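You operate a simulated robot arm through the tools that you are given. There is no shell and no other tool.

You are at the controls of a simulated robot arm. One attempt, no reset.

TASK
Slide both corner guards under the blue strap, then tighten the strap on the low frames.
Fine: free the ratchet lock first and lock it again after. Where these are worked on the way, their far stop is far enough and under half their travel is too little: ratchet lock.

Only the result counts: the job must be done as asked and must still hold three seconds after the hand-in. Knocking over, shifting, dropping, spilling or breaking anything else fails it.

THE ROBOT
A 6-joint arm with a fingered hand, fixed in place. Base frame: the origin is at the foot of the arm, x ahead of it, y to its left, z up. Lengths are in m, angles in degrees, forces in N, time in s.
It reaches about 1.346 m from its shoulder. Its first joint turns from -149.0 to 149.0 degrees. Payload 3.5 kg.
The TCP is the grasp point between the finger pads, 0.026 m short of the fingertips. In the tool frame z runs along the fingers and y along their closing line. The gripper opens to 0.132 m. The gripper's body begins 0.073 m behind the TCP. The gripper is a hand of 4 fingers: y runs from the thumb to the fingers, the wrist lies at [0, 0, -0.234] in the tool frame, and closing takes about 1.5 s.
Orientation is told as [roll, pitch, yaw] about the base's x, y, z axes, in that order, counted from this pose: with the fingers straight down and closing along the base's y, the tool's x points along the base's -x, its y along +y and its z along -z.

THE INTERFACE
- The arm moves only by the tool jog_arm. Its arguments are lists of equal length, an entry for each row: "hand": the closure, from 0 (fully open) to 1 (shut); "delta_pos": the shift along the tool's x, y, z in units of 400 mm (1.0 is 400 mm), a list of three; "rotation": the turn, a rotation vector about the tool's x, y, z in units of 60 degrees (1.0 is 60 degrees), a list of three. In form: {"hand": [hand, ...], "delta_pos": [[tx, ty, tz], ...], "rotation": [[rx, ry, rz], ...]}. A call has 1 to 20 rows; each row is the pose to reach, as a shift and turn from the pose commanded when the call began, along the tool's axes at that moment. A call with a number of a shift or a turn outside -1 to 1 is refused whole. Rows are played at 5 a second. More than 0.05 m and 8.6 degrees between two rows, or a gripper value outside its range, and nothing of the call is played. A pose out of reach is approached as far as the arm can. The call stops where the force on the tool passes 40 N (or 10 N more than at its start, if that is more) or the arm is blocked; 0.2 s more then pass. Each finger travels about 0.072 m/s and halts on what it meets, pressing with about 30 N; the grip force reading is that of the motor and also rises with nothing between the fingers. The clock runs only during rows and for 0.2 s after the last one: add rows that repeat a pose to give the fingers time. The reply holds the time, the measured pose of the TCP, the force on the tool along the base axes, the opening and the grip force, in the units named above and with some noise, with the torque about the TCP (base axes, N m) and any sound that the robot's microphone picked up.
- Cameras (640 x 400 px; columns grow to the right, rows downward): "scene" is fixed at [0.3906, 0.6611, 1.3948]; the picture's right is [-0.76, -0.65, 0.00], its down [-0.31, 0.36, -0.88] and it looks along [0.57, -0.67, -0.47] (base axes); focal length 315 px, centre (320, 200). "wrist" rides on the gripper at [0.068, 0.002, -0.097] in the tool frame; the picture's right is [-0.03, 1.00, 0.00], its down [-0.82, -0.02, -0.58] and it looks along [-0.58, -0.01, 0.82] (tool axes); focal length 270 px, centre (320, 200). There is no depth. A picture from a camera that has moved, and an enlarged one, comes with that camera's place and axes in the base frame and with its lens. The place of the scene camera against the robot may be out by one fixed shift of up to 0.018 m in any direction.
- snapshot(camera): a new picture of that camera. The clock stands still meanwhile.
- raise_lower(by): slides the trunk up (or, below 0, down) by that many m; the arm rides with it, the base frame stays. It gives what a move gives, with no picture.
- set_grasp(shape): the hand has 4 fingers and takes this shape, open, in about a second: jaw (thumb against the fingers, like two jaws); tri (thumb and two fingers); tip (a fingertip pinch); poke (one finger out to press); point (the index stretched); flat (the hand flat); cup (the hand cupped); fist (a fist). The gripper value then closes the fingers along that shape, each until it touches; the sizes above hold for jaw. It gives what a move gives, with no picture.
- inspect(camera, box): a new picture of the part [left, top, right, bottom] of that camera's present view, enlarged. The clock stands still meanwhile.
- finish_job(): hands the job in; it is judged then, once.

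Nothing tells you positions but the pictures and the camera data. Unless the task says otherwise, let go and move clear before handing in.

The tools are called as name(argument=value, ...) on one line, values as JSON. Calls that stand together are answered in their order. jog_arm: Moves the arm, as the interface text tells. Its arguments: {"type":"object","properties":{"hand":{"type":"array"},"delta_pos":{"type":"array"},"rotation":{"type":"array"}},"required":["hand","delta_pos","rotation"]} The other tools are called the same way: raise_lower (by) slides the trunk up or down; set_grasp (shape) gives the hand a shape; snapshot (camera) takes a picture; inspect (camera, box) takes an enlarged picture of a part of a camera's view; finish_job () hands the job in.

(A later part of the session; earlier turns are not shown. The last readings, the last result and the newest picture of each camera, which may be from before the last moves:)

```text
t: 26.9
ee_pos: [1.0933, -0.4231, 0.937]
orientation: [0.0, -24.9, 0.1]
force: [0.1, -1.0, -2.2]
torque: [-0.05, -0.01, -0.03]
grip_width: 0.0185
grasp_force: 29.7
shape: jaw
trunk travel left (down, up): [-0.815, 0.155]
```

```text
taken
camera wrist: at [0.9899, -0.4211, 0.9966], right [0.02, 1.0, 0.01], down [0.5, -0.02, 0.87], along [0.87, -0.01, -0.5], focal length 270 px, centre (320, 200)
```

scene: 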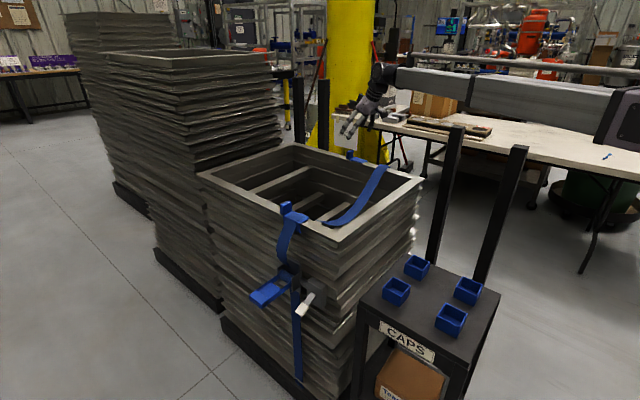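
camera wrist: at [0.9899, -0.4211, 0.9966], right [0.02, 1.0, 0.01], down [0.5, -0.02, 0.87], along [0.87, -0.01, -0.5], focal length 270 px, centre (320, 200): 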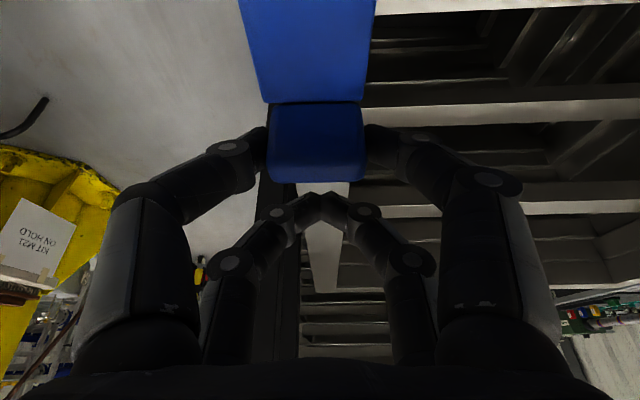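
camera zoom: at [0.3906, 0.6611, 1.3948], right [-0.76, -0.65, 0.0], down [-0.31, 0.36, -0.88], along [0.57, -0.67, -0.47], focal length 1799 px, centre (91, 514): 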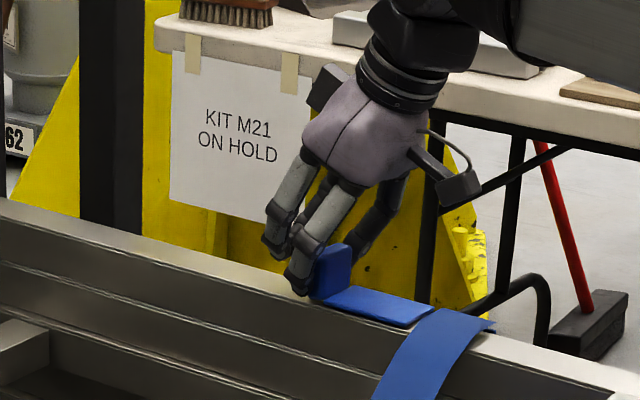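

It's tracking well. Now the remaining 64 mm, under the strap.

jog_arm(hand=[0.8, 0.8, 0.8, 0.8, 0.8, 0.8], delta_pos=[[0.029, 0, -0.01352], [0.058, 0, -0.02704], [0.087, 0, -0.04056], [0.116, 0, -0.05408], [0.145, 0, -0.0676], [0.145, 0, -0.0676]], rotation=[[0, 0, 0], [0, 0, 0], [0, 0, 0], [0, 0, 0], [0, 0, 0], [0, 0, 0]])

inspect(camera="scene", box=[320, 110, 400, 180])

snapshot(camera="wrist")

```text
t: 28.4
ee_pos: [1.0295, -0.4239, 0.9366]
orientation: [0.0, -24.9, -0.1]
force: [-1.1, 5.1, -3.3]
torque: [0.06, 0.01, -0.03]
grip_width: 0.0182
grasp_force: 29.8
shape: jaw
trunk travel left (down, up): [-0.815, 0.155]
```

```text
5.71 times, centred on (360, 145) of scene
camera zoom: at [0.3906, 0.6611, 1.3948], right [-0.76, -0.65, 0.0], down [-0.31, 0.36, -0.88], along [0.57, -0.67, -0.47], focal length 1799 px, centre (91, 514)
```

zoom: 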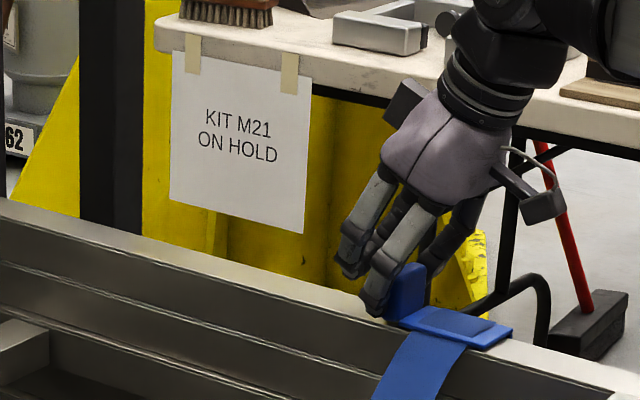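

```text
taken
camera wrist: at [0.9262, -0.4217, 0.9967], right [0.02, 1.0, 0.01], down [0.5, -0.02, 0.87], along [0.87, -0.01, -0.5], focal length 270 px, centre (320, 200)
```

wrist: 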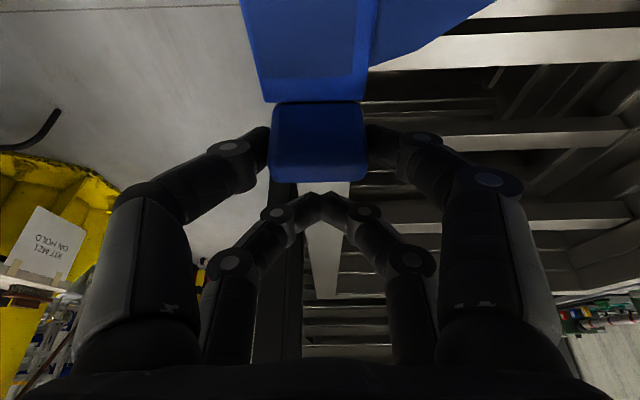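

The second guard is under the strap. Now I'll release, raise and verify.

jog_arm(hand=[0.75, 0.7, 0.6, 0.5, 0.4, 0.4], delta_pos=[[0, 0, 0], [0, 0, 0], [0, 0, 0], [0, 0, 0], [0, 0, 0], [0, 0, 0]], rotation=[[0, 0, 0], [0, 0, 0], [0, 0, 0], [0, 0, 0], [0, 0, 0], [0, 0, 0]])

raise_lower(by=0.11)

snapshot(camera="wrist")

inspect(camera="scene", box=[260, 110, 430, 240])

```text
t: 29.8
ee_pos: [1.0291, -0.4249, 0.939]
orientation: [0.0, -25.1, 0.0]
force: [1.2, 0.5, 0.2]
torque: [-0.03, 0.01, 0.01]
grip_width: 0.0785
grasp_force: 0.0
shape: jaw
trunk travel left (down, up): [-0.815, 0.155]
```

```text
t: 31.2
ee_pos: [1.0301, -0.4243, 1.0477]
orientation: [0.0, -25.0, 0.0]
force: [1.0, -1.0, -0.2]
torque: [0.02, 0.02, -0.02]
grip_width: 0.0789
grasp_force: 0.1
shape: jaw
trunk travel left (down, up): [-0.925, 0.045]
```

```text
taken
camera wrist: at [0.9264, -0.422, 1.1068], right [0.02, 1.0, 0.01], down [0.5, -0.02, 0.87], along [0.87, -0.01, -0.5], focal length 270 px, centre (320, 200)
```

wrist: 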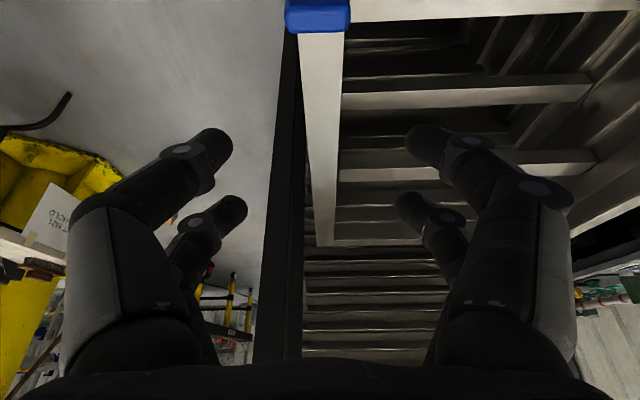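

```text
3.08 times, centred on (345, 175) of scene
camera zoom: at [0.3906, 0.6611, 1.3948], right [-0.76, -0.65, 0.0], down [-0.31, 0.36, -0.88], along [0.57, -0.67, -0.47], focal length 969 px, centre (243, 277)
```

zoom: 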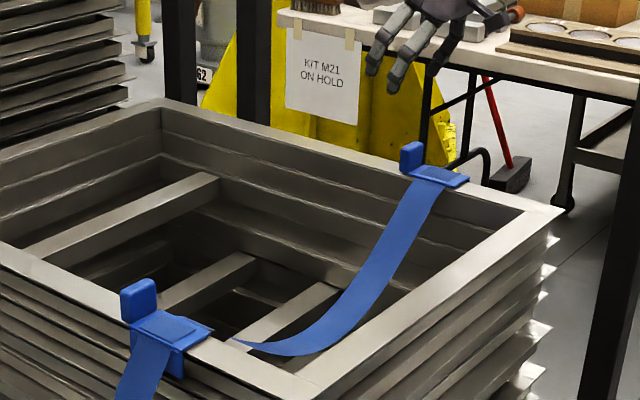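

Both guards are seated under the strap. I'll raise to the top, level the hand and swing round to the +y side for a close look at the ratchet and its lock.

raise_lower(by=0.045)

jog_arm(hand=[0.4, 0.4, 0.4, 0.4, 0.4, 0.4], delta_pos=[[0.041, 0.083, -0.009], [0.082, 0.167, -0.018], [0.123, 0.25, -0.027], [0.165, 0.333, -0.037], [0.206, 0.417, -0.046], [0.247, 0.5, -0.055]], rotation=[[0, 0.069, 0], [0, 0.139, 0], [0, 0.208, 0], [0, 0.278, 0], [0, 0.347, 0], [0, 0.4167, 0]])

jog_arm(hand=[0.4, 0.4, 0.4, 0.4, 0.4, 0.4, 0.4, 0.4, 0.4], delta_pos=[[0.03, 0.11, 0], [0.06, 0.22, 0], [0.09, 0.33, 0], [0.12, 0.44, 0], [0.15, 0.55, 0], [0.18, 0.66, 0], [0.21, 0.77, 0], [0.24, 0.88, 0], [0.27, 0.99, 0]], rotation=[[0, 0, 0], [0, 0, 0], [0, 0, 0], [0, 0, 0], [0, 0, 0], [0, 0, 0], [0, 0, 0], [0, 0, 0], [0, 0, 0]])

snapshot(camera="scene")

```text
t: 32.0
ee_pos: [1.0285, -0.4249, 1.0934]
orientation: [0.0, -25.0, 0.0]
force: [-0.4, 0.2, 0.4]
torque: [0.0, 0.02, 0.01]
grip_width: 0.0783
grasp_force: 0.1
shape: jaw
trunk travel left (down, up): [-0.97, 0.0]
```

```text
t: 33.4
ee_pos: [0.9295, -0.2255, 1.0701]
orientation: [-0.1, 0.1, 0.0]
force: [0.0, 0.1, 1.1]
torque: [-0.02, -0.01, 0.01]
grip_width: 0.0789
grasp_force: 0.1
shape: jaw
out of reach, approached as far as the arm can: row 2, 3, 4
trunk travel left (down, up): [-0.97, 0.0]
```

```text
t: 35.4
ee_pos: [0.822, 0.1736, 1.0716]
orientation: [0.1, 0.0, -0.2]
force: [1.2, 0.3, -0.2]
torque: [0.0, -0.02, 0.03]
grip_width: 0.0791
grasp_force: 0.0
shape: jaw
trunk travel left (down, up): [-0.97, 0.0]
```

```text
taken
```

scene: 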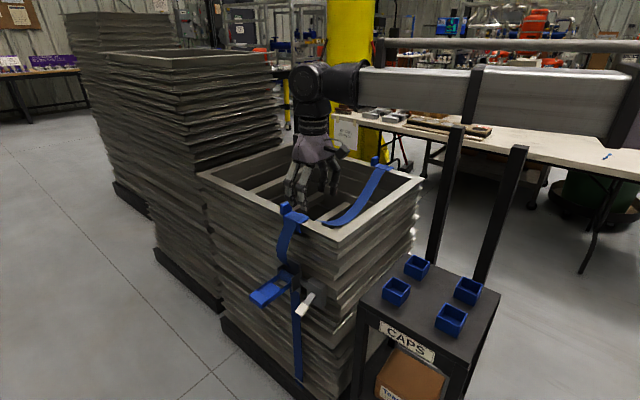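

I'll move further out to +y and yaw the hand so the wrist camera faces the ratchet.

jog_arm(hand=[0.2, 0, 0, 0, 0, 0, 0, 0], delta_pos=[[-0.03, 0.102, 0], [-0.06, 0.204, 0], [-0.09, 0.306, 0], [-0.12, 0.408, 0], [-0.15, 0.51, 0], [-0.18, 0.612, 0], [-0.21, 0.714, 0], [-0.245, 0.816, 0]], rotation=[[0, 0, 0.125], [0, 0, 0.25], [0, 0, 0.375], [0, 0, 0.5], [0, 0, 0.625], [0, 0, 0.75], [0, 0, 0.875], [0, 0, 1.0]])

jog_arm(hand=[0, 0, 0, 0], delta_pos=[[0, 0, 0], [0, 0, 0], [0, 0, 0], [0, 0, 0]], rotation=[[0, 0, 0.125], [0, 0, 0.25], [0, 0, 0.375], [0, 0, 0.5]])

raise_lower(by=-0.2)

snapshot(camera="wrist")

snapshot(camera="scene")

```text
t: 37.2
ee_pos: [0.9225, 0.4991, 1.0718]
orientation: [-0.1, 0.0, -60.0]
force: [-0.4, 1.2, 0.6]
torque: [-0.01, -0.01, 0.01]
grip_width: 0.1319
grasp_force: 0.1
shape: jaw
trunk travel left (down, up): [-0.97, 0.0]
```

```text
t: 38.2
ee_pos: [0.9202, 0.4996, 1.072]
orientation: [0.1, 0.0, -90.1]
force: [-0.4, 0.1, 1.1]
torque: [0.0, -0.01, -0.01]
grip_width: 0.132
grasp_force: 0.1
shape: jaw
trunk travel left (down, up): [-0.97, 0.0]
```

```text
t: 40.4
ee_pos: [0.9204, 0.4979, 0.871]
orientation: [0.1, -0.1, -90.0]
force: [0.2, -0.9, 0.6]
torque: [0.03, 0.0, -0.05]
grip_width: 0.132
grasp_force: 0.1
shape: jaw
trunk travel left (down, up): [-0.77, 0.2]
```

```text
taken
camera wrist: at [0.9219, 0.5668, 0.968], right [1.0, -0.03, 0.0], down [-0.02, -0.82, 0.58], along [-0.02, -0.58, -0.82], focal length 270 px, centre (320, 200)
```

wrist: 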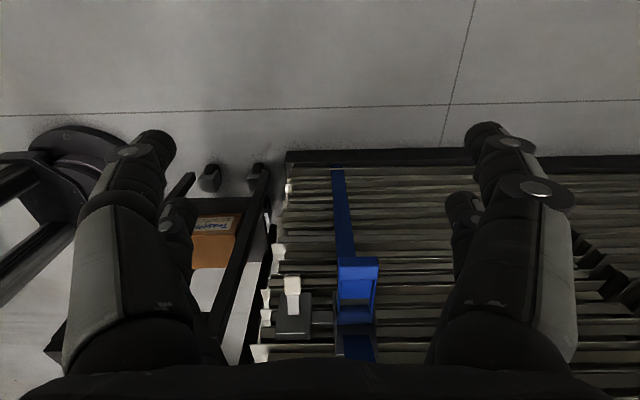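

```text
taken
```

scene: 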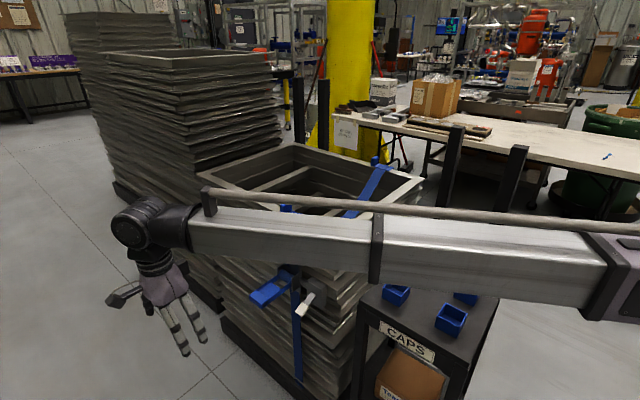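

I can see the ratchet and the lock from the front (image upside down). I'll zoom in.

inspect(camera="wrist", box=[250, 230, 410, 370])

```text
2.86 times, centred on (330, 300) of wrist
camera zoom: at [0.9219, 0.5668, 0.968], right [1.0, -0.03, 0.0], down [-0.02, -0.82, 0.58], along [-0.02, -0.58, -0.82], focal length 772 px, centre (291, -86)
```

zoom: 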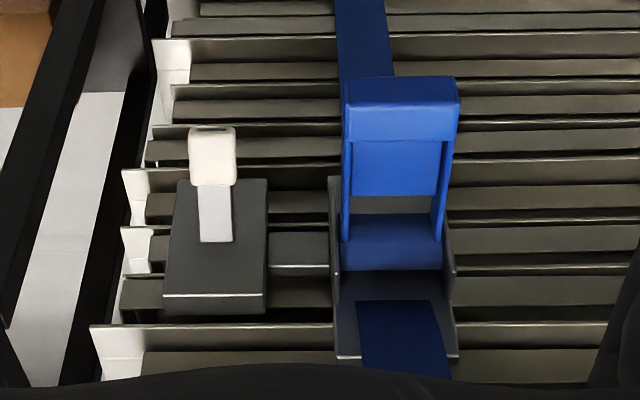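

The lever sticks out and down about 25° from the box at x≈0.865, with its knob at about (0.865, 0.185, 0.67). I'll tilt the hand 30° towards the frame, partly close it and bring it above the knob.

jog_arm(hand=[0.1, 0.2, 0.3, 0.4, 0.5, 0.55, 0.55], delta_pos=[[-0.104, -0.02, -0.0016], [-0.208, -0.04, -0.0065], [-0.313, -0.06, -0.0147], [-0.417, -0.079, -0.026], [-0.521, -0.098, -0.0405], [-0.626, -0.118, -0.058], [-0.73, -0.1375, -0.0784]], rotation=[[0, -0.0714, 0], [0, -0.1429, 0], [0, -0.2143, 0], [0, -0.2857, 0], [0, -0.3571, 0], [0, -0.4286, 0], [0, -0.5, 0]])

snapshot(camera="wrist")

snapshot(camera="scene")

```text
t: 42.0
ee_pos: [0.8634, 0.2063, 0.9025]
orientation: [0.0, -30.0, -90.1]
force: [-0.1, -0.2, 0.8]
torque: [-0.02, -0.01, 0.01]
grip_width: 0.06
grasp_force: 0.0
shape: jaw
trunk travel left (down, up): [-0.77, 0.2]
```

```text
taken
camera wrist: at [0.8648, 0.315, 0.9522], right [1.0, -0.02, 0.01], down [-0.02, -0.42, 0.91], along [-0.01, -0.91, -0.42], focal length 270 px, centre (320, 200)
```

wrist: 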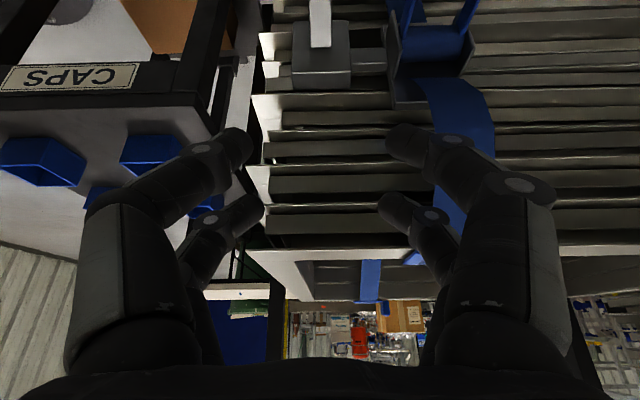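

```text
taken
```

scene: 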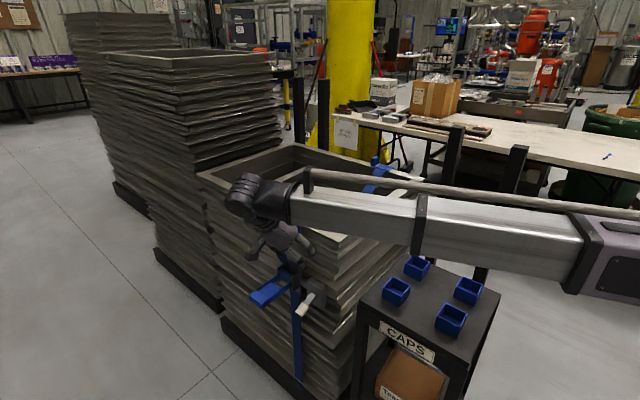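

Clear so far. I'll lower 0.1 m and look again.

raise_lower(by=-0.1)

snapshot(camera="wrist")

inspect(camera="scene", box=[210, 200, 370, 330])

```text
t: 43.3
ee_pos: [0.8627, 0.2075, 0.8029]
orientation: [0.0, -30.0, -89.9]
force: [0.6, -0.5, 0.2]
torque: [0.0, -0.02, 0.0]
grip_width: 0.0598
grasp_force: 0.1
shape: jaw
trunk travel left (down, up): [-0.67, 0.3]
```

```text
taken
camera wrist: at [0.8651, 0.3156, 0.8522], right [1.0, -0.02, 0.01], down [-0.02, -0.42, 0.91], along [-0.01, -0.91, -0.42], focal length 270 px, centre (320, 200)
```

wrist: 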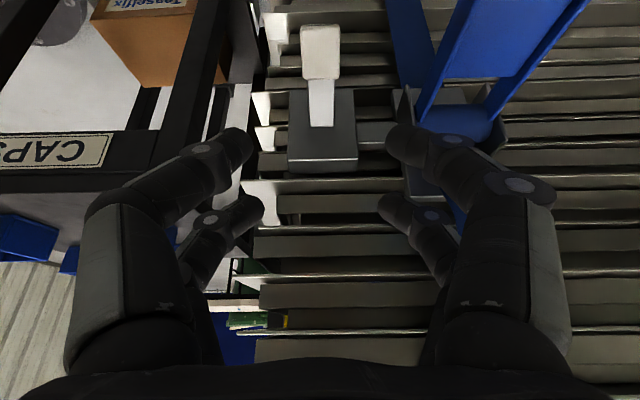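

```text
3.08 times, centred on (290, 265) of scene
camera zoom: at [0.3906, 0.6611, 1.3948], right [-0.76, -0.65, 0.0], down [-0.31, 0.36, -0.88], along [0.57, -0.67, -0.47], focal length 969 px, centre (412, 0)
```

zoom: 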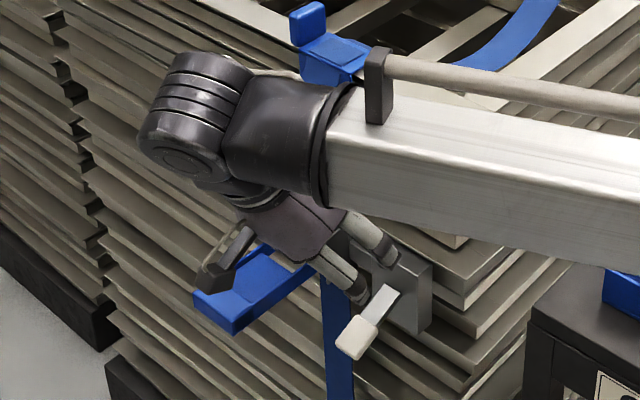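

The knob is at about (0.8645, 0.185, 0.677), 27 mm wide and centred between the fingers. I'll lower most of the way and check the clearances.

raise_lower(by=-0.095)

snapshot(camera="wrist")

inspect(camera="scene", box=[210, 220, 370, 350])

```text
t: 44.6
ee_pos: [0.8643, 0.2075, 0.7083]
orientation: [0.0, -30.0, -90.0]
force: [-0.1, 0.7, 0.0]
torque: [0.02, -0.01, -0.01]
grip_width: 0.0601
grasp_force: 0.0
shape: jaw
trunk travel left (down, up): [-0.575, 0.395]
```

```text
taken
camera wrist: at [0.8651, 0.3156, 0.7571], right [1.0, -0.02, 0.01], down [-0.02, -0.42, 0.91], along [-0.01, -0.91, -0.42], focal length 270 px, centre (320, 200)
```

wrist: 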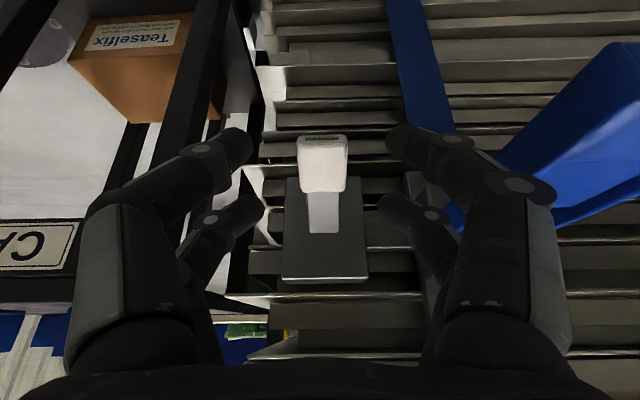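

```text
3.08 times, centred on (290, 285) of scene
camera zoom: at [0.3906, 0.6611, 1.3948], right [-0.76, -0.65, 0.0], down [-0.31, 0.36, -0.88], along [0.57, -0.67, -0.47], focal length 969 px, centre (412, -62)
```

zoom: 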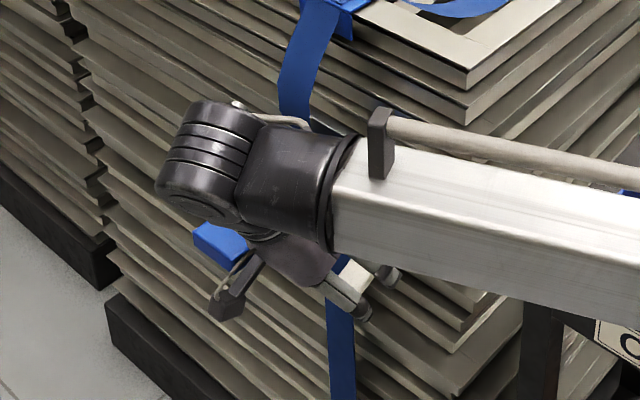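

Alignment is good and the handle side is clear. I'll lower the last 28 mm and close on the knob.

raise_lower(by=-0.028)

jog_arm(hand=[0.6, 0.65, 0.7, 0.75, 0.8, 0.85, 0.85], delta_pos=[[0, 0, 0], [0, 0, 0], [0, 0, 0], [0, 0, 0], [0, 0, 0], [0, 0, 0], [0, 0, 0]], rotation=[[0, 0, 0], [0, 0, 0], [0, 0, 0], [0, 0, 0], [0, 0, 0], [0, 0, 0], [0, 0, 0]])

snapshot(camera="wrist")

```text
t: 45.4
ee_pos: [0.8642, 0.208, 0.6802]
orientation: [0.1, -30.0, -90.0]
force: [0.2, -0.1, -0.3]
torque: [0.0, 0.01, -0.02]
grip_width: 0.0598
grasp_force: 0.2
shape: jaw
trunk travel left (down, up): [-0.547, 0.423]
```

```text
t: 47.0
ee_pos: [0.8642, 0.2073, 0.6794]
orientation: [0.0, -30.0, -90.0]
force: [1.6, -0.1, 0.4]
torque: [-0.02, -0.02, 0.01]
grip_width: 0.0211
grasp_force: 0.1
shape: jaw
trunk travel left (down, up): [-0.547, 0.423]
```

```text
taken
camera wrist: at [0.8652, 0.3156, 0.7291], right [1.0, -0.02, 0.01], down [-0.02, -0.42, 0.91], along [-0.01, -0.91, -0.42], focal length 270 px, centre (320, 200)
```

wrist: 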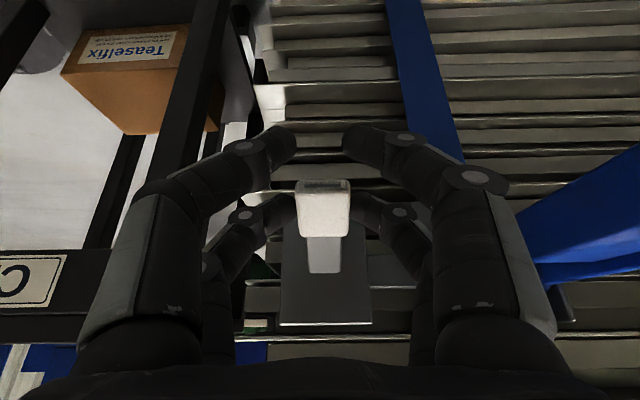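

The inner finger pair is on the knob. I'll close further until it grips.

jog_arm(hand=[0.9, 0.95, 0.95, 0.95], delta_pos=[[0, 0, 0], [0, 0, 0], [0, 0, 0], [0, 0, 0]], rotation=[[0, 0, 0], [0, 0, 0], [0, 0, 0], [0, 0, 0]])

inspect(camera="wrist", box=[200, 100, 440, 300])

```text
t: 48.0
ee_pos: [0.8632, 0.2082, 0.6796]
orientation: [0.0, -30.0, -90.0]
force: [2.4, 3.5, 4.8]
torque: [-0.17, -0.07, 0.06]
grip_width: 0.0088
grasp_force: 0.0
shape: jaw
trunk travel left (down, up): [-0.547, 0.423]
```

```text
2.00 times, centred on (320, 200) of wrist
camera zoom: at [0.865, 0.3157, 0.7294], right [1.0, -0.02, 0.01], down [-0.02, -0.42, 0.91], along [-0.01, -0.91, -0.42], focal length 541 px, centre (320, 200)
```

zoom: 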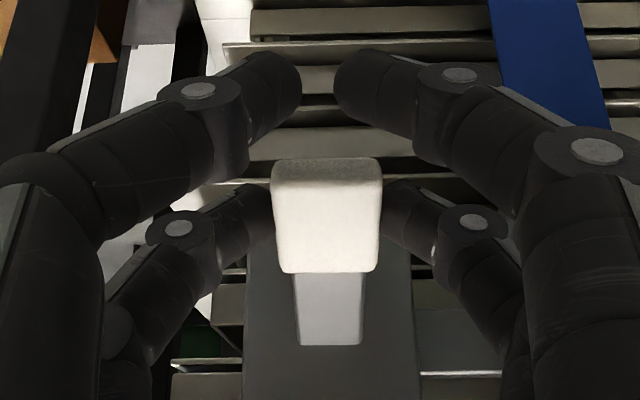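

The pair is pressing the knob's sides. I'll close fully and raise 12 mm to see if the lever follows.

jog_arm(hand=[1.0, 1.0, 1.0], delta_pos=[[0, 0, 0], [0, 0, 0], [0, 0, 0]], rotation=[[0, 0, 0], [0, 0, 0], [0, 0, 0]])

raise_lower(by=0.012)

inspect(camera="wrist", box=[200, 100, 440, 300])

```text
t: 48.8
ee_pos: [0.864, 0.2072, 0.6788]
orientation: [-0.1, -29.9, -90.0]
force: [-1.8, -2.2, -1.1]
torque: [0.05, 0.04, -0.06]
grip_width: 0.0001
grasp_force: 30.5
shape: jaw
trunk travel left (down, up): [-0.547, 0.423]
```

```text
t: 49.4
ee_pos: [0.8643, 0.2098, 0.6914]
orientation: [-0.1, -29.9, -90.0]
force: [-2.4, 12.9, -4.6]
torque: [0.23, 0.06, -0.07]
grip_width: 0.0
grasp_force: 29.9
shape: jaw
trunk travel left (down, up): [-0.559, 0.411]
```

```text
2.00 times, centred on (320, 200) of wrist
camera zoom: at [0.8651, 0.3175, 0.7406], right [1.0, -0.02, 0.01], down [-0.02, -0.42, 0.91], along [-0.01, -0.91, -0.42], focal length 541 px, centre (320, 200)
```

zoom: 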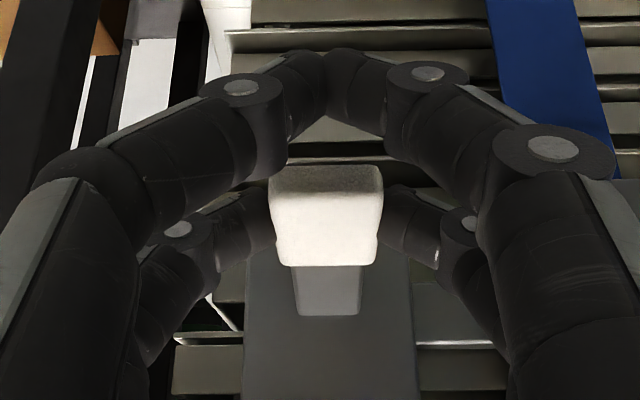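

The lever is turning up with the hand. The sideways force is from its arc, so I'll ease outward a little and keep raising in steps.

jog_arm(hand=[1.0, 1.0], delta_pos=[[0.0087, 0, -0.005], [0.0087, 0, -0.005]], rotation=[[0, 0, 0], [0, 0, 0]])

raise_lower(by=0.012)

inspect(camera="wrist", box=[200, 100, 440, 300])

```text
t: 50.0
ee_pos: [0.8645, 0.2103, 0.6917]
orientation: [0.1, -30.1, -90.0]
force: [3.0, -1.9, -1.9]
torque: [0.1, -0.02, 0.03]
grip_width: 0.0
grasp_force: 30.2
shape: jaw
trunk travel left (down, up): [-0.559, 0.411]
```

```text
t: 50.6
ee_pos: [0.8645, 0.2112, 0.704]
orientation: [-0.1, -30.0, -90.0]
force: [2.8, -2.2, -3.3]
torque: [0.21, -0.03, 0.07]
grip_width: 0.0
grasp_force: 30.5
shape: jaw
trunk travel left (down, up): [-0.571, 0.399]
```

```text
2.00 times, centred on (320, 200) of wrist
camera zoom: at [0.8648, 0.3195, 0.7528], right [1.0, -0.02, 0.01], down [-0.02, -0.42, 0.91], along [-0.02, -0.91, -0.42], focal length 541 px, centre (320, 200)
```

zoom: 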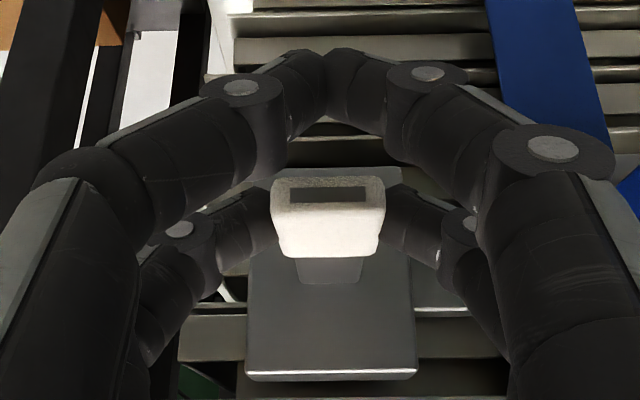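

It's roughly horizontal now with low force, so I'll keep going up.

raise_lower(by=0.012)

inspect(camera="wrist", box=[200, 100, 440, 300])

```text
t: 51.2
ee_pos: [0.8639, 0.2113, 0.7152]
orientation: [-0.1, -30.0, -90.0]
force: [2.6, -10.4, -5.9]
torque: [0.24, 0.0, 0.06]
grip_width: 0.0
grasp_force: 30.0
shape: jaw
trunk travel left (down, up): [-0.583, 0.387]
```

```text
2.00 times, centred on (320, 200) of wrist
camera zoom: at [0.8648, 0.3186, 0.7647], right [1.0, -0.02, 0.01], down [-0.02, -0.42, 0.91], along [-0.02, -0.91, -0.42], focal length 541 px, centre (320, 200)
```

zoom: 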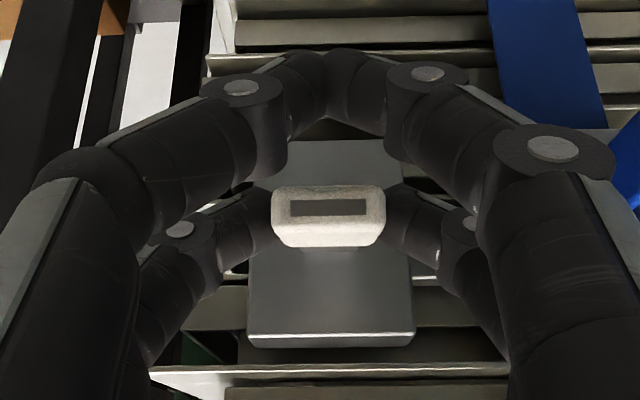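

It's past horizontal and the arc now pulls inward. I'll ease in and continue.

jog_arm(hand=[1.0, 1.0], delta_pos=[[-0.0087, 0, 0.005], [-0.0087, 0, 0.005]], rotation=[[0, 0, 0], [0, 0, 0]])

raise_lower(by=0.01)

inspect(camera="wrist", box=[200, 100, 440, 300])

```text
t: 51.8
ee_pos: [0.8633, 0.2083, 0.7158]
orientation: [-0.2, -30.0, -89.9]
force: [1.3, 5.9, -1.3]
torque: [0.23, -0.01, -0.02]
grip_width: 0.0002
grasp_force: 29.9
shape: jaw
trunk travel left (down, up): [-0.583, 0.387]
```

```text
t: 52.3
ee_pos: [0.8633, 0.2072, 0.7241]
orientation: [-0.2, -30.1, -89.9]
force: [-1.6, -2.1, -15.6]
torque: [0.57, 0.03, -0.04]
grip_width: 0.0
grasp_force: 30.0
shape: jaw
trunk travel left (down, up): [-0.593, 0.377]
```

```text
2.00 times, centred on (320, 200) of wrist
camera zoom: at [0.8652, 0.3155, 0.7738], right [1.0, -0.02, 0.01], down [-0.02, -0.42, 0.91], along [-0.02, -0.91, -0.42], focal length 541 px, centre (320, 200)
```

zoom: 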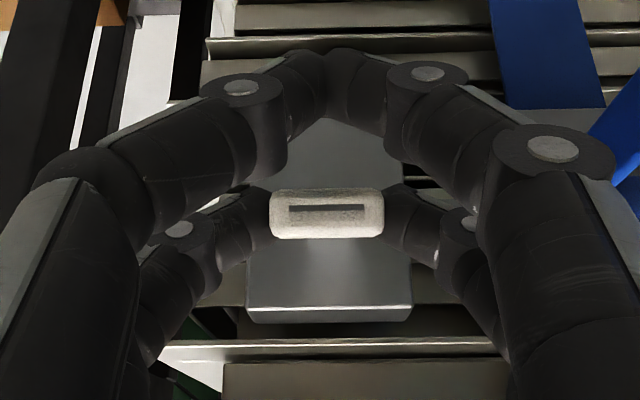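

The downward reaction rose to 15 N, so this is probably the upper stop. I'll push 4 mm more to confirm it's fully seated.

raise_lower(by=0.004)

inspect(camera="wrist", box=[200, 100, 440, 300])

```text
t: 52.9
ee_pos: [0.8642, 0.2083, 0.7276]
orientation: [-0.2, -30.0, -89.9]
force: [-1.8, -4.0, -30.5]
torque: [0.81, 0.01, -0.1]
grip_width: 0.0
grasp_force: 30.5
shape: jaw
trunk travel left (down, up): [-0.597, 0.373]
```

```text
2.00 times, centred on (320, 200) of wrist
camera zoom: at [0.8661, 0.3161, 0.7767], right [1.0, -0.02, 0.01], down [-0.02, -0.42, 0.91], along [-0.02, -0.91, -0.42], focal length 541 px, centre (320, 200)
```

zoom: 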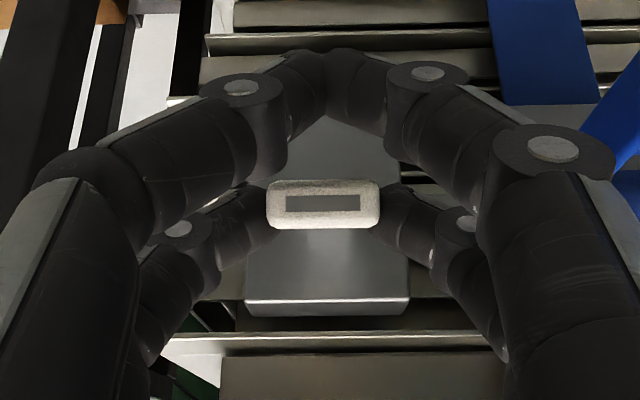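

That's firmly at the upper stop. I'll ease off, open and back away to see that the lever stays put.

raise_lower(by=-0.004)

jog_arm(hand=[0.9, 0.8, 0.7, 0.6, 0.55, 0.55], delta_pos=[[0, 0, 0], [0, 0, 0], [0, 0, 0], [0, 0, 0], [0, 0, 0], [0, 0, 0]], rotation=[[0, 0, 0], [0, 0, 0], [0, 0, 0], [0, 0, 0], [0, 0, 0], [0, 0, 0]])

snapshot(camera="wrist")

```text
t: 53.4
ee_pos: [0.8636, 0.2092, 0.7254]
orientation: [-0.1, -30.2, -90.0]
force: [2.0, -0.3, -10.8]
torque: [0.37, -0.02, 0.04]
grip_width: 0.0001
grasp_force: 29.5
shape: jaw
trunk travel left (down, up): [-0.593, 0.377]
```

```text
t: 54.8
ee_pos: [0.8637, 0.208, 0.7256]
orientation: [0.0, -30.1, -89.9]
force: [-0.4, 0.0, 0.1]
torque: [0.02, 0.03, 0.0]
grip_width: 0.0591
grasp_force: 0.0
shape: jaw
trunk travel left (down, up): [-0.593, 0.377]
```

```text
taken
camera wrist: at [0.8647, 0.3158, 0.7751], right [1.0, -0.02, 0.01], down [-0.02, -0.42, 0.91], along [-0.01, -0.91, -0.42], focal length 270 px, centre (320, 200)
```

wrist: 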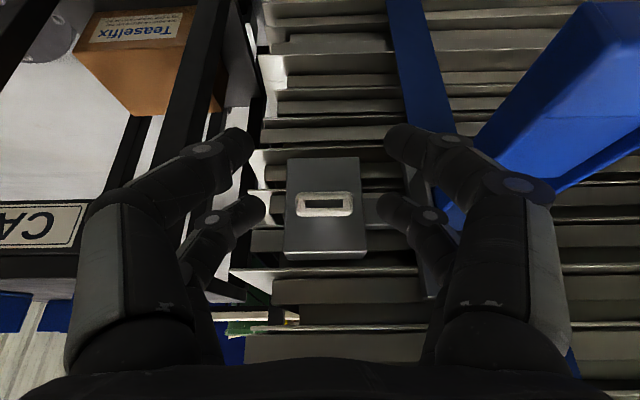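

The lock lever stays up at the far stop. I'll back straight out, then shift over in front of the ratchet handle.

jog_arm(hand=[0.5, 0.4, 0.3, 0.2, 0.1, 0, 0, 0], delta_pos=[[0.0974, 0, -0.05625], [0.1949, 0, -0.1125], [0.2923, 0, -0.16875], [0.3897, 0, -0.225], [0.487, 0, -0.28125], [0.487, 0.1, -0.28125], [0.487, 0.2, -0.28125], [0.487, 0.27, -0.28125]], rotation=[[0, 0, 0], [0, 0, 0], [0, 0, 0], [0, 0, 0], [0, 0, 0], [0, 0, 0], [0, 0, 0], [0, 0, 0]])

snapshot(camera="wrist")

snapshot(camera="scene")

```text
t: 56.6
ee_pos: [0.9705, 0.4342, 0.7247]
orientation: [0.0, -30.1, -90.0]
force: [0.3, 0.2, 0.1]
torque: [0.03, -0.03, -0.02]
grip_width: 0.132
grasp_force: 0.0
shape: jaw
trunk travel left (down, up): [-0.593, 0.377]
```

```text
taken
camera wrist: at [0.9724, 0.5414, 0.775], right [1.0, -0.02, 0.01], down [-0.02, -0.42, 0.91], along [-0.02, -0.91, -0.42], focal length 270 px, centre (320, 200)
```

wrist: 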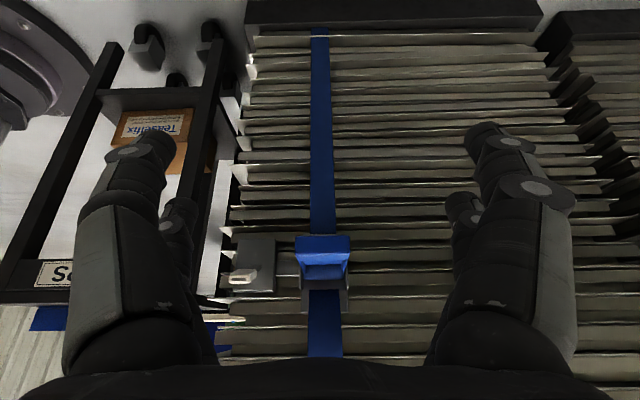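

```text
taken
```

scene: 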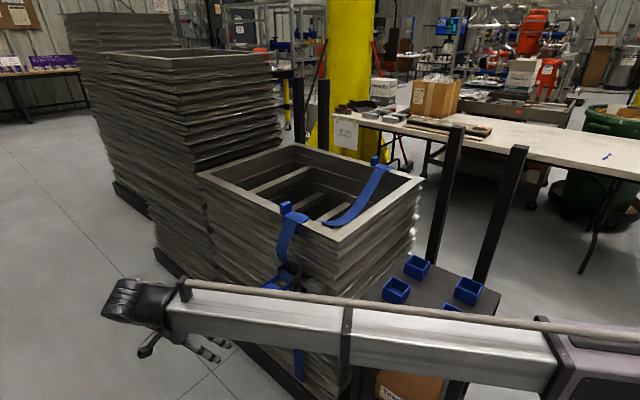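

inspect(camera="wrist", box=[220, 210, 380, 330])

```text
3.33 times, centred on (300, 270) of wrist
camera zoom: at [0.9724, 0.5414, 0.775], right [1.0, -0.02, 0.01], down [-0.02, -0.42, 0.91], along [-0.02, -0.91, -0.42], focal length 901 px, centre (387, -33)
```

zoom: 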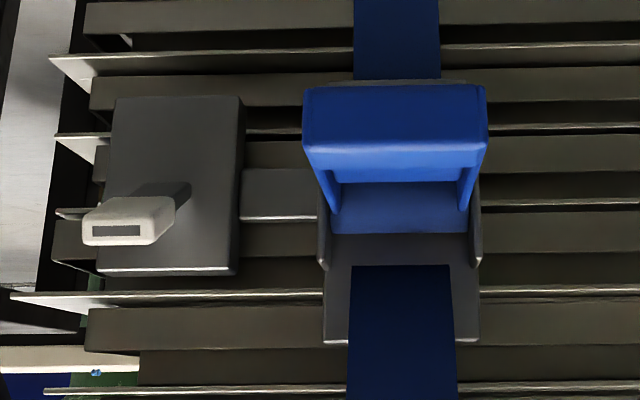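

The lock lever is up. The handle sticks straight out with its end at x≈0.941–0.998, y≈0.265, z≈0.69–0.71. I'll approach so the inner finger pair straddles the handle near its end.

jog_arm(hand=[0.1, 0.2, 0.3, 0.3, 0.3], delta_pos=[[-0.09, 0, 0.052], [-0.18, 0, 0.104], [-0.27, 0, 0.156], [-0.368, 0, 0.2125], [-0.368, 0, 0.2125]], rotation=[[0, 0, 0], [0, 0, 0], [0, 0, 0], [0, 0, 0], [0, 0, 0]])

snapshot(camera="wrist")

```text
t: 57.8
ee_pos: [0.9686, 0.2635, 0.7255]
orientation: [-0.1, -29.9, -90.0]
force: [0.9, -0.6, -1.4]
torque: [-0.01, 0.02, 0.0]
grip_width: 0.0927
grasp_force: 0.1
shape: jaw
trunk travel left (down, up): [-0.593, 0.377]
```

```text
taken
camera wrist: at [0.9706, 0.3715, 0.7752], right [1.0, -0.02, 0.01], down [-0.02, -0.42, 0.91], along [-0.01, -0.91, -0.42], focal length 270 px, centre (320, 200)
```

wrist: 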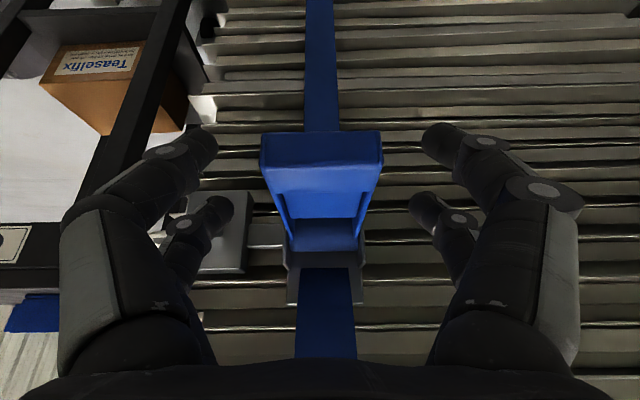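

It's straddling well. I'll lower 22 mm and close on the handle's sides.

raise_lower(by=-0.022)

jog_arm(hand=[0.4, 0.5, 0.6, 0.65, 0.7, 0.75, 0.8, 0.8], delta_pos=[[0, 0, 0], [0, 0, 0], [0, 0, 0], [0, 0, 0], [0, 0, 0], [0, 0, 0], [0, 0, 0], [0, 0, 0]], rotation=[[0, 0, 0], [0, 0, 0], [0, 0, 0], [0, 0, 0], [0, 0, 0], [0, 0, 0], [0, 0, 0], [0, 0, 0]])

snapshot(camera="wrist")

```text
t: 58.5
ee_pos: [0.9682, 0.263, 0.7041]
orientation: [0.0, -30.0, -90.0]
force: [-0.3, -0.6, -0.4]
torque: [-0.01, 0.02, 0.02]
grip_width: 0.0927
grasp_force: 0.1
shape: jaw
trunk travel left (down, up): [-0.571, 0.399]
```

```text
t: 60.3
ee_pos: [0.9709, 0.2645, 0.703]
orientation: [0.0, -30.0, -90.1]
force: [0.9, 2.8, 0.9]
torque: [0.01, 0.0, 0.01]
grip_width: 0.0326
grasp_force: 0.1
shape: jaw
trunk travel left (down, up): [-0.571, 0.399]
```

```text
taken
camera wrist: at [0.9706, 0.3723, 0.7531], right [1.0, -0.02, 0.01], down [-0.02, -0.42, 0.91], along [-0.01, -0.91, -0.42], focal length 270 px, centre (320, 200)
```

wrist: 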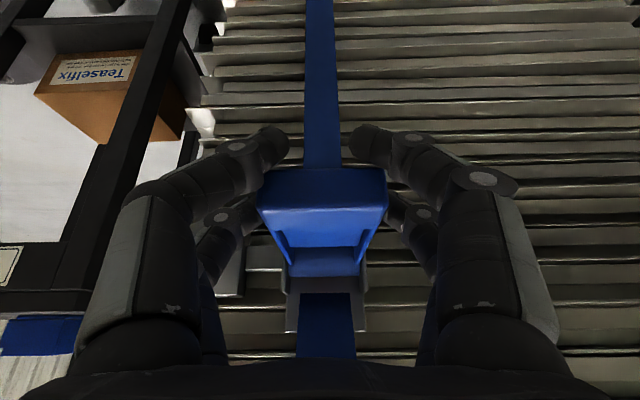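

The inner pair holds the handle sides. I'll test whether it turns upward by raising 12 mm.

raise_lower(by=0.012)

snapshot(camera="wrist")

```text
t: 60.9
ee_pos: [0.9696, 0.2653, 0.7137]
orientation: [-0.2, -29.9, -89.8]
force: [-1.0, 2.4, -21.1]
torque: [0.61, 0.0, -0.06]
grip_width: 0.0235
grasp_force: 29.7
shape: jaw
trunk travel left (down, up): [-0.583, 0.387]
```

```text
taken
camera wrist: at [0.9716, 0.3729, 0.7628], right [1.0, -0.02, 0.01], down [-0.02, -0.42, 0.91], along [-0.02, -0.91, -0.42], focal length 270 px, centre (320, 200)
```

wrist: 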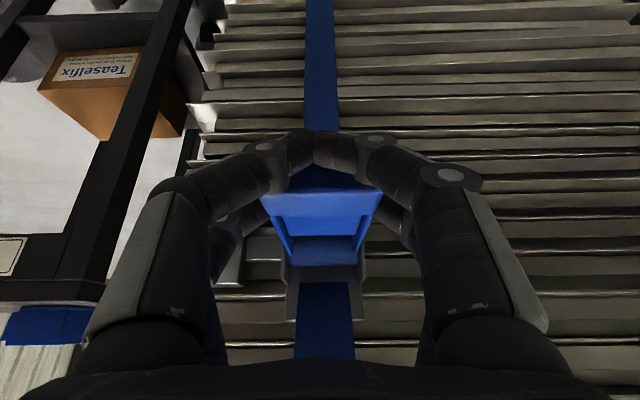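

The handle did turn up with the hand at about 21 N, so up works. I'll continue in small arc steps and watch the strap.

raise_lower(by=0.012)

inspect(camera="wrist", box=[200, 100, 440, 340])

inspect(camera="scene", box=[230, 140, 430, 300])

```text
t: 61.3
ee_pos: [0.9709, 0.266, 0.7163]
orientation: [-0.3, -29.5, -89.9]
force: [-0.2, -3.9, -33.1]
torque: [0.89, -0.1, 0.0]
grip_width: 0.022
grasp_force: 30.0
shape: jaw
trunk travel left (down, up): [-0.588, 0.382]
stopped: the force on the tool passed its limit at 43 N (the readings are from after the stop); the commanded pose is now the measured one
```

```text
1.67 times, centred on (320, 220) of wrist
camera zoom: at [0.9723, 0.3732, 0.7662], right [1.0, -0.02, 0.01], down [-0.02, -0.43, 0.9], along [-0.02, -0.9, -0.43], focal length 450 px, centre (320, 167)
```

zoom: 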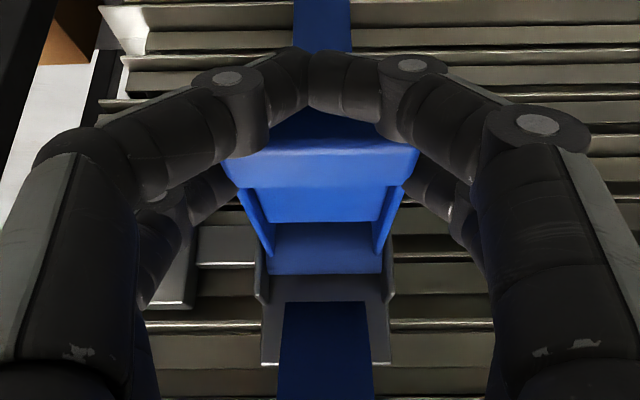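

```text
2.50 times, centred on (330, 220) of scene
camera zoom: at [0.3906, 0.6611, 1.3948], right [-0.76, -0.65, 0.0], down [-0.31, 0.36, -0.88], along [0.57, -0.67, -0.47], focal length 787 px, centre (295, 150)
```

zoom: 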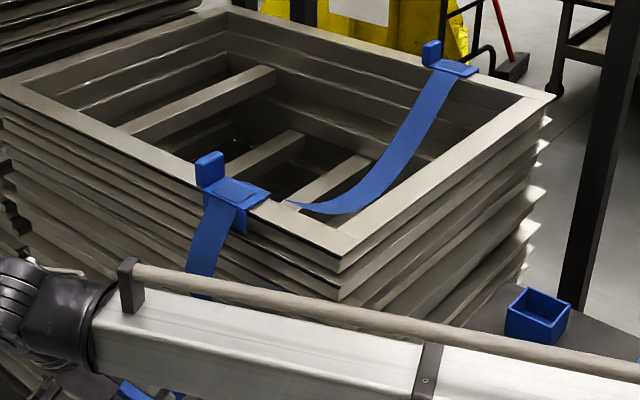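

The force limit tripped and the handle edges in view haven't moved, so up is a stop and it must turn down. I'll ease off, release and lift clear, then push down on the handle end with closed fingers.

raise_lower(by=-0.01)

jog_arm(hand=[0.7, 0.6, 0.5, 0.4, 0.3, 0.3], delta_pos=[[0, 0, 0], [0, 0, 0], [0, 0, 0], [0, 0, 0], [0, 0, 0], [0, 0, 0]], rotation=[[0, 0, 0], [0, 0, 0], [0, 0, 0], [0, 0, 0], [0, 0, 0], [0, 0, 0]])

inspect(camera="wrist", box=[200, 100, 440, 340])

```text
t: 61.9
ee_pos: [0.9691, 0.2654, 0.7098]
orientation: [-0.1, -29.8, -89.9]
force: [3.9, 1.5, 1.9]
torque: [0.01, -0.19, 0.14]
grip_width: 0.0228
grasp_force: 30.1
shape: jaw
trunk travel left (down, up): [-0.578, 0.392]
```

```text
t: 63.2
ee_pos: [0.9686, 0.2657, 0.71]
orientation: [0.0, -29.7, -89.9]
force: [0.3, 0.4, 0.1]
torque: [-0.01, 0.0, 0.0]
grip_width: 0.0919
grasp_force: 0.0
shape: jaw
trunk travel left (down, up): [-0.578, 0.392]
```

```text
1.67 times, centred on (320, 220) of wrist
camera zoom: at [0.9703, 0.3726, 0.7598], right [1.0, -0.02, 0.01], down [-0.02, -0.42, 0.91], along [-0.02, -0.91, -0.42], focal length 450 px, centre (320, 167)
```

zoom: 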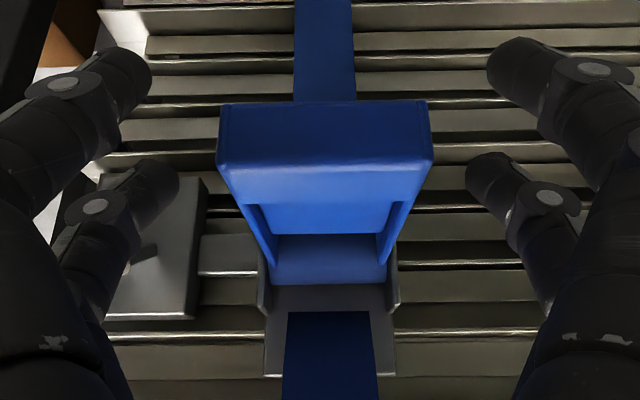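

The handle is unchanged and level. I'll lift, close the fingers, place them over the end bar and lower.

raise_lower(by=0.055)

jog_arm(hand=[0.4, 0.5, 0.6, 0.7, 0.8, 0.9, 1.0, 1.0], delta_pos=[[-0.01, 0, 0.006], [-0.02, 0, 0.0117], [-0.03, 0, 0.0175], [-0.043, 0, 0.025], [-0.043, 0, 0.025], [-0.043, 0, 0.025], [-0.043, 0, 0.025], [-0.043, 0, 0.025]], rotation=[[0, 0, 0], [0, 0, 0], [0, 0, 0], [0, 0, 0], [0, 0, 0], [0, 0, 0], [0, 0, 0], [0, 0, 0]])

snapshot(camera="wrist")

```text
t: 64.2
ee_pos: [0.9687, 0.2663, 0.7643]
orientation: [-0.1, -29.7, -89.9]
force: [0.6, 0.9, -0.3]
torque: [0.01, 0.0, 0.01]
grip_width: 0.0919
grasp_force: 0.0
shape: jaw
trunk travel left (down, up): [-0.633, 0.337]
```

```text
t: 66.0
ee_pos: [0.9689, 0.2451, 0.7647]
orientation: [-0.1, -29.7, -90.0]
force: [1.0, -0.3, -0.3]
torque: [0.02, 0.01, 0.02]
grip_width: 0.0
grasp_force: 30.0
shape: jaw
trunk travel left (down, up): [-0.633, 0.337]
```

```text
taken
camera wrist: at [0.9703, 0.3531, 0.8148], right [1.0, -0.02, 0.01], down [-0.02, -0.42, 0.91], along [-0.02, -0.91, -0.42], focal length 270 px, centre (320, 200)
```

wrist: 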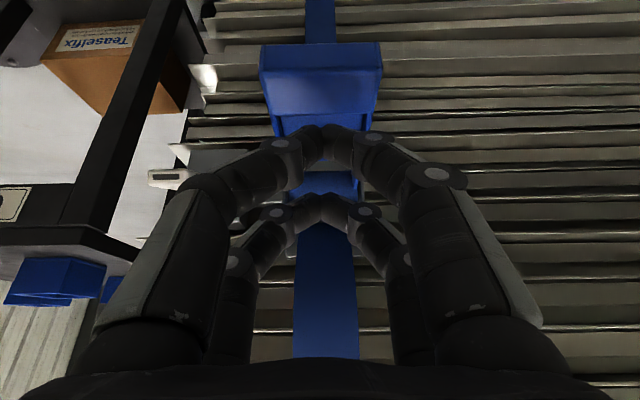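

The closed front pair is about 25 mm above the end bar. I'll shift in 10 mm and lower until contact, then a little more.

jog_arm(hand=[1.0, 1.0], delta_pos=[[-0.0217, 0, 0.0125], [-0.0217, 0, 0.0125]], rotation=[[0, 0, 0], [0, 0, 0]])

raise_lower(by=-0.035)

snapshot(camera="wrist")

```text
t: 66.6
ee_pos: [0.9691, 0.2341, 0.7651]
orientation: [0.0, -29.7, -89.9]
force: [0.4, -0.7, 0.4]
torque: [-0.01, 0.01, 0.01]
grip_width: 0.0
grasp_force: 30.1
shape: jaw
trunk travel left (down, up): [-0.633, 0.337]
```

```text
t: 67.4
ee_pos: [0.9687, 0.2342, 0.7294]
orientation: [-0.1, -29.7, -90.0]
force: [0.4, -0.3, 1.9]
torque: [0.04, -0.03, -0.01]
grip_width: 0.0001
grasp_force: 30.2
shape: jaw
trunk travel left (down, up): [-0.598, 0.372]
```

```text
taken
camera wrist: at [0.9701, 0.3422, 0.78], right [1.0, -0.02, 0.01], down [-0.02, -0.42, 0.91], along [-0.02, -0.91, -0.42], focal length 270 px, centre (320, 200)
```

wrist: 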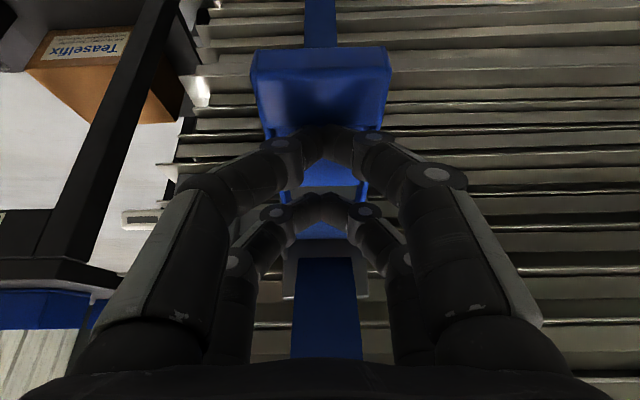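

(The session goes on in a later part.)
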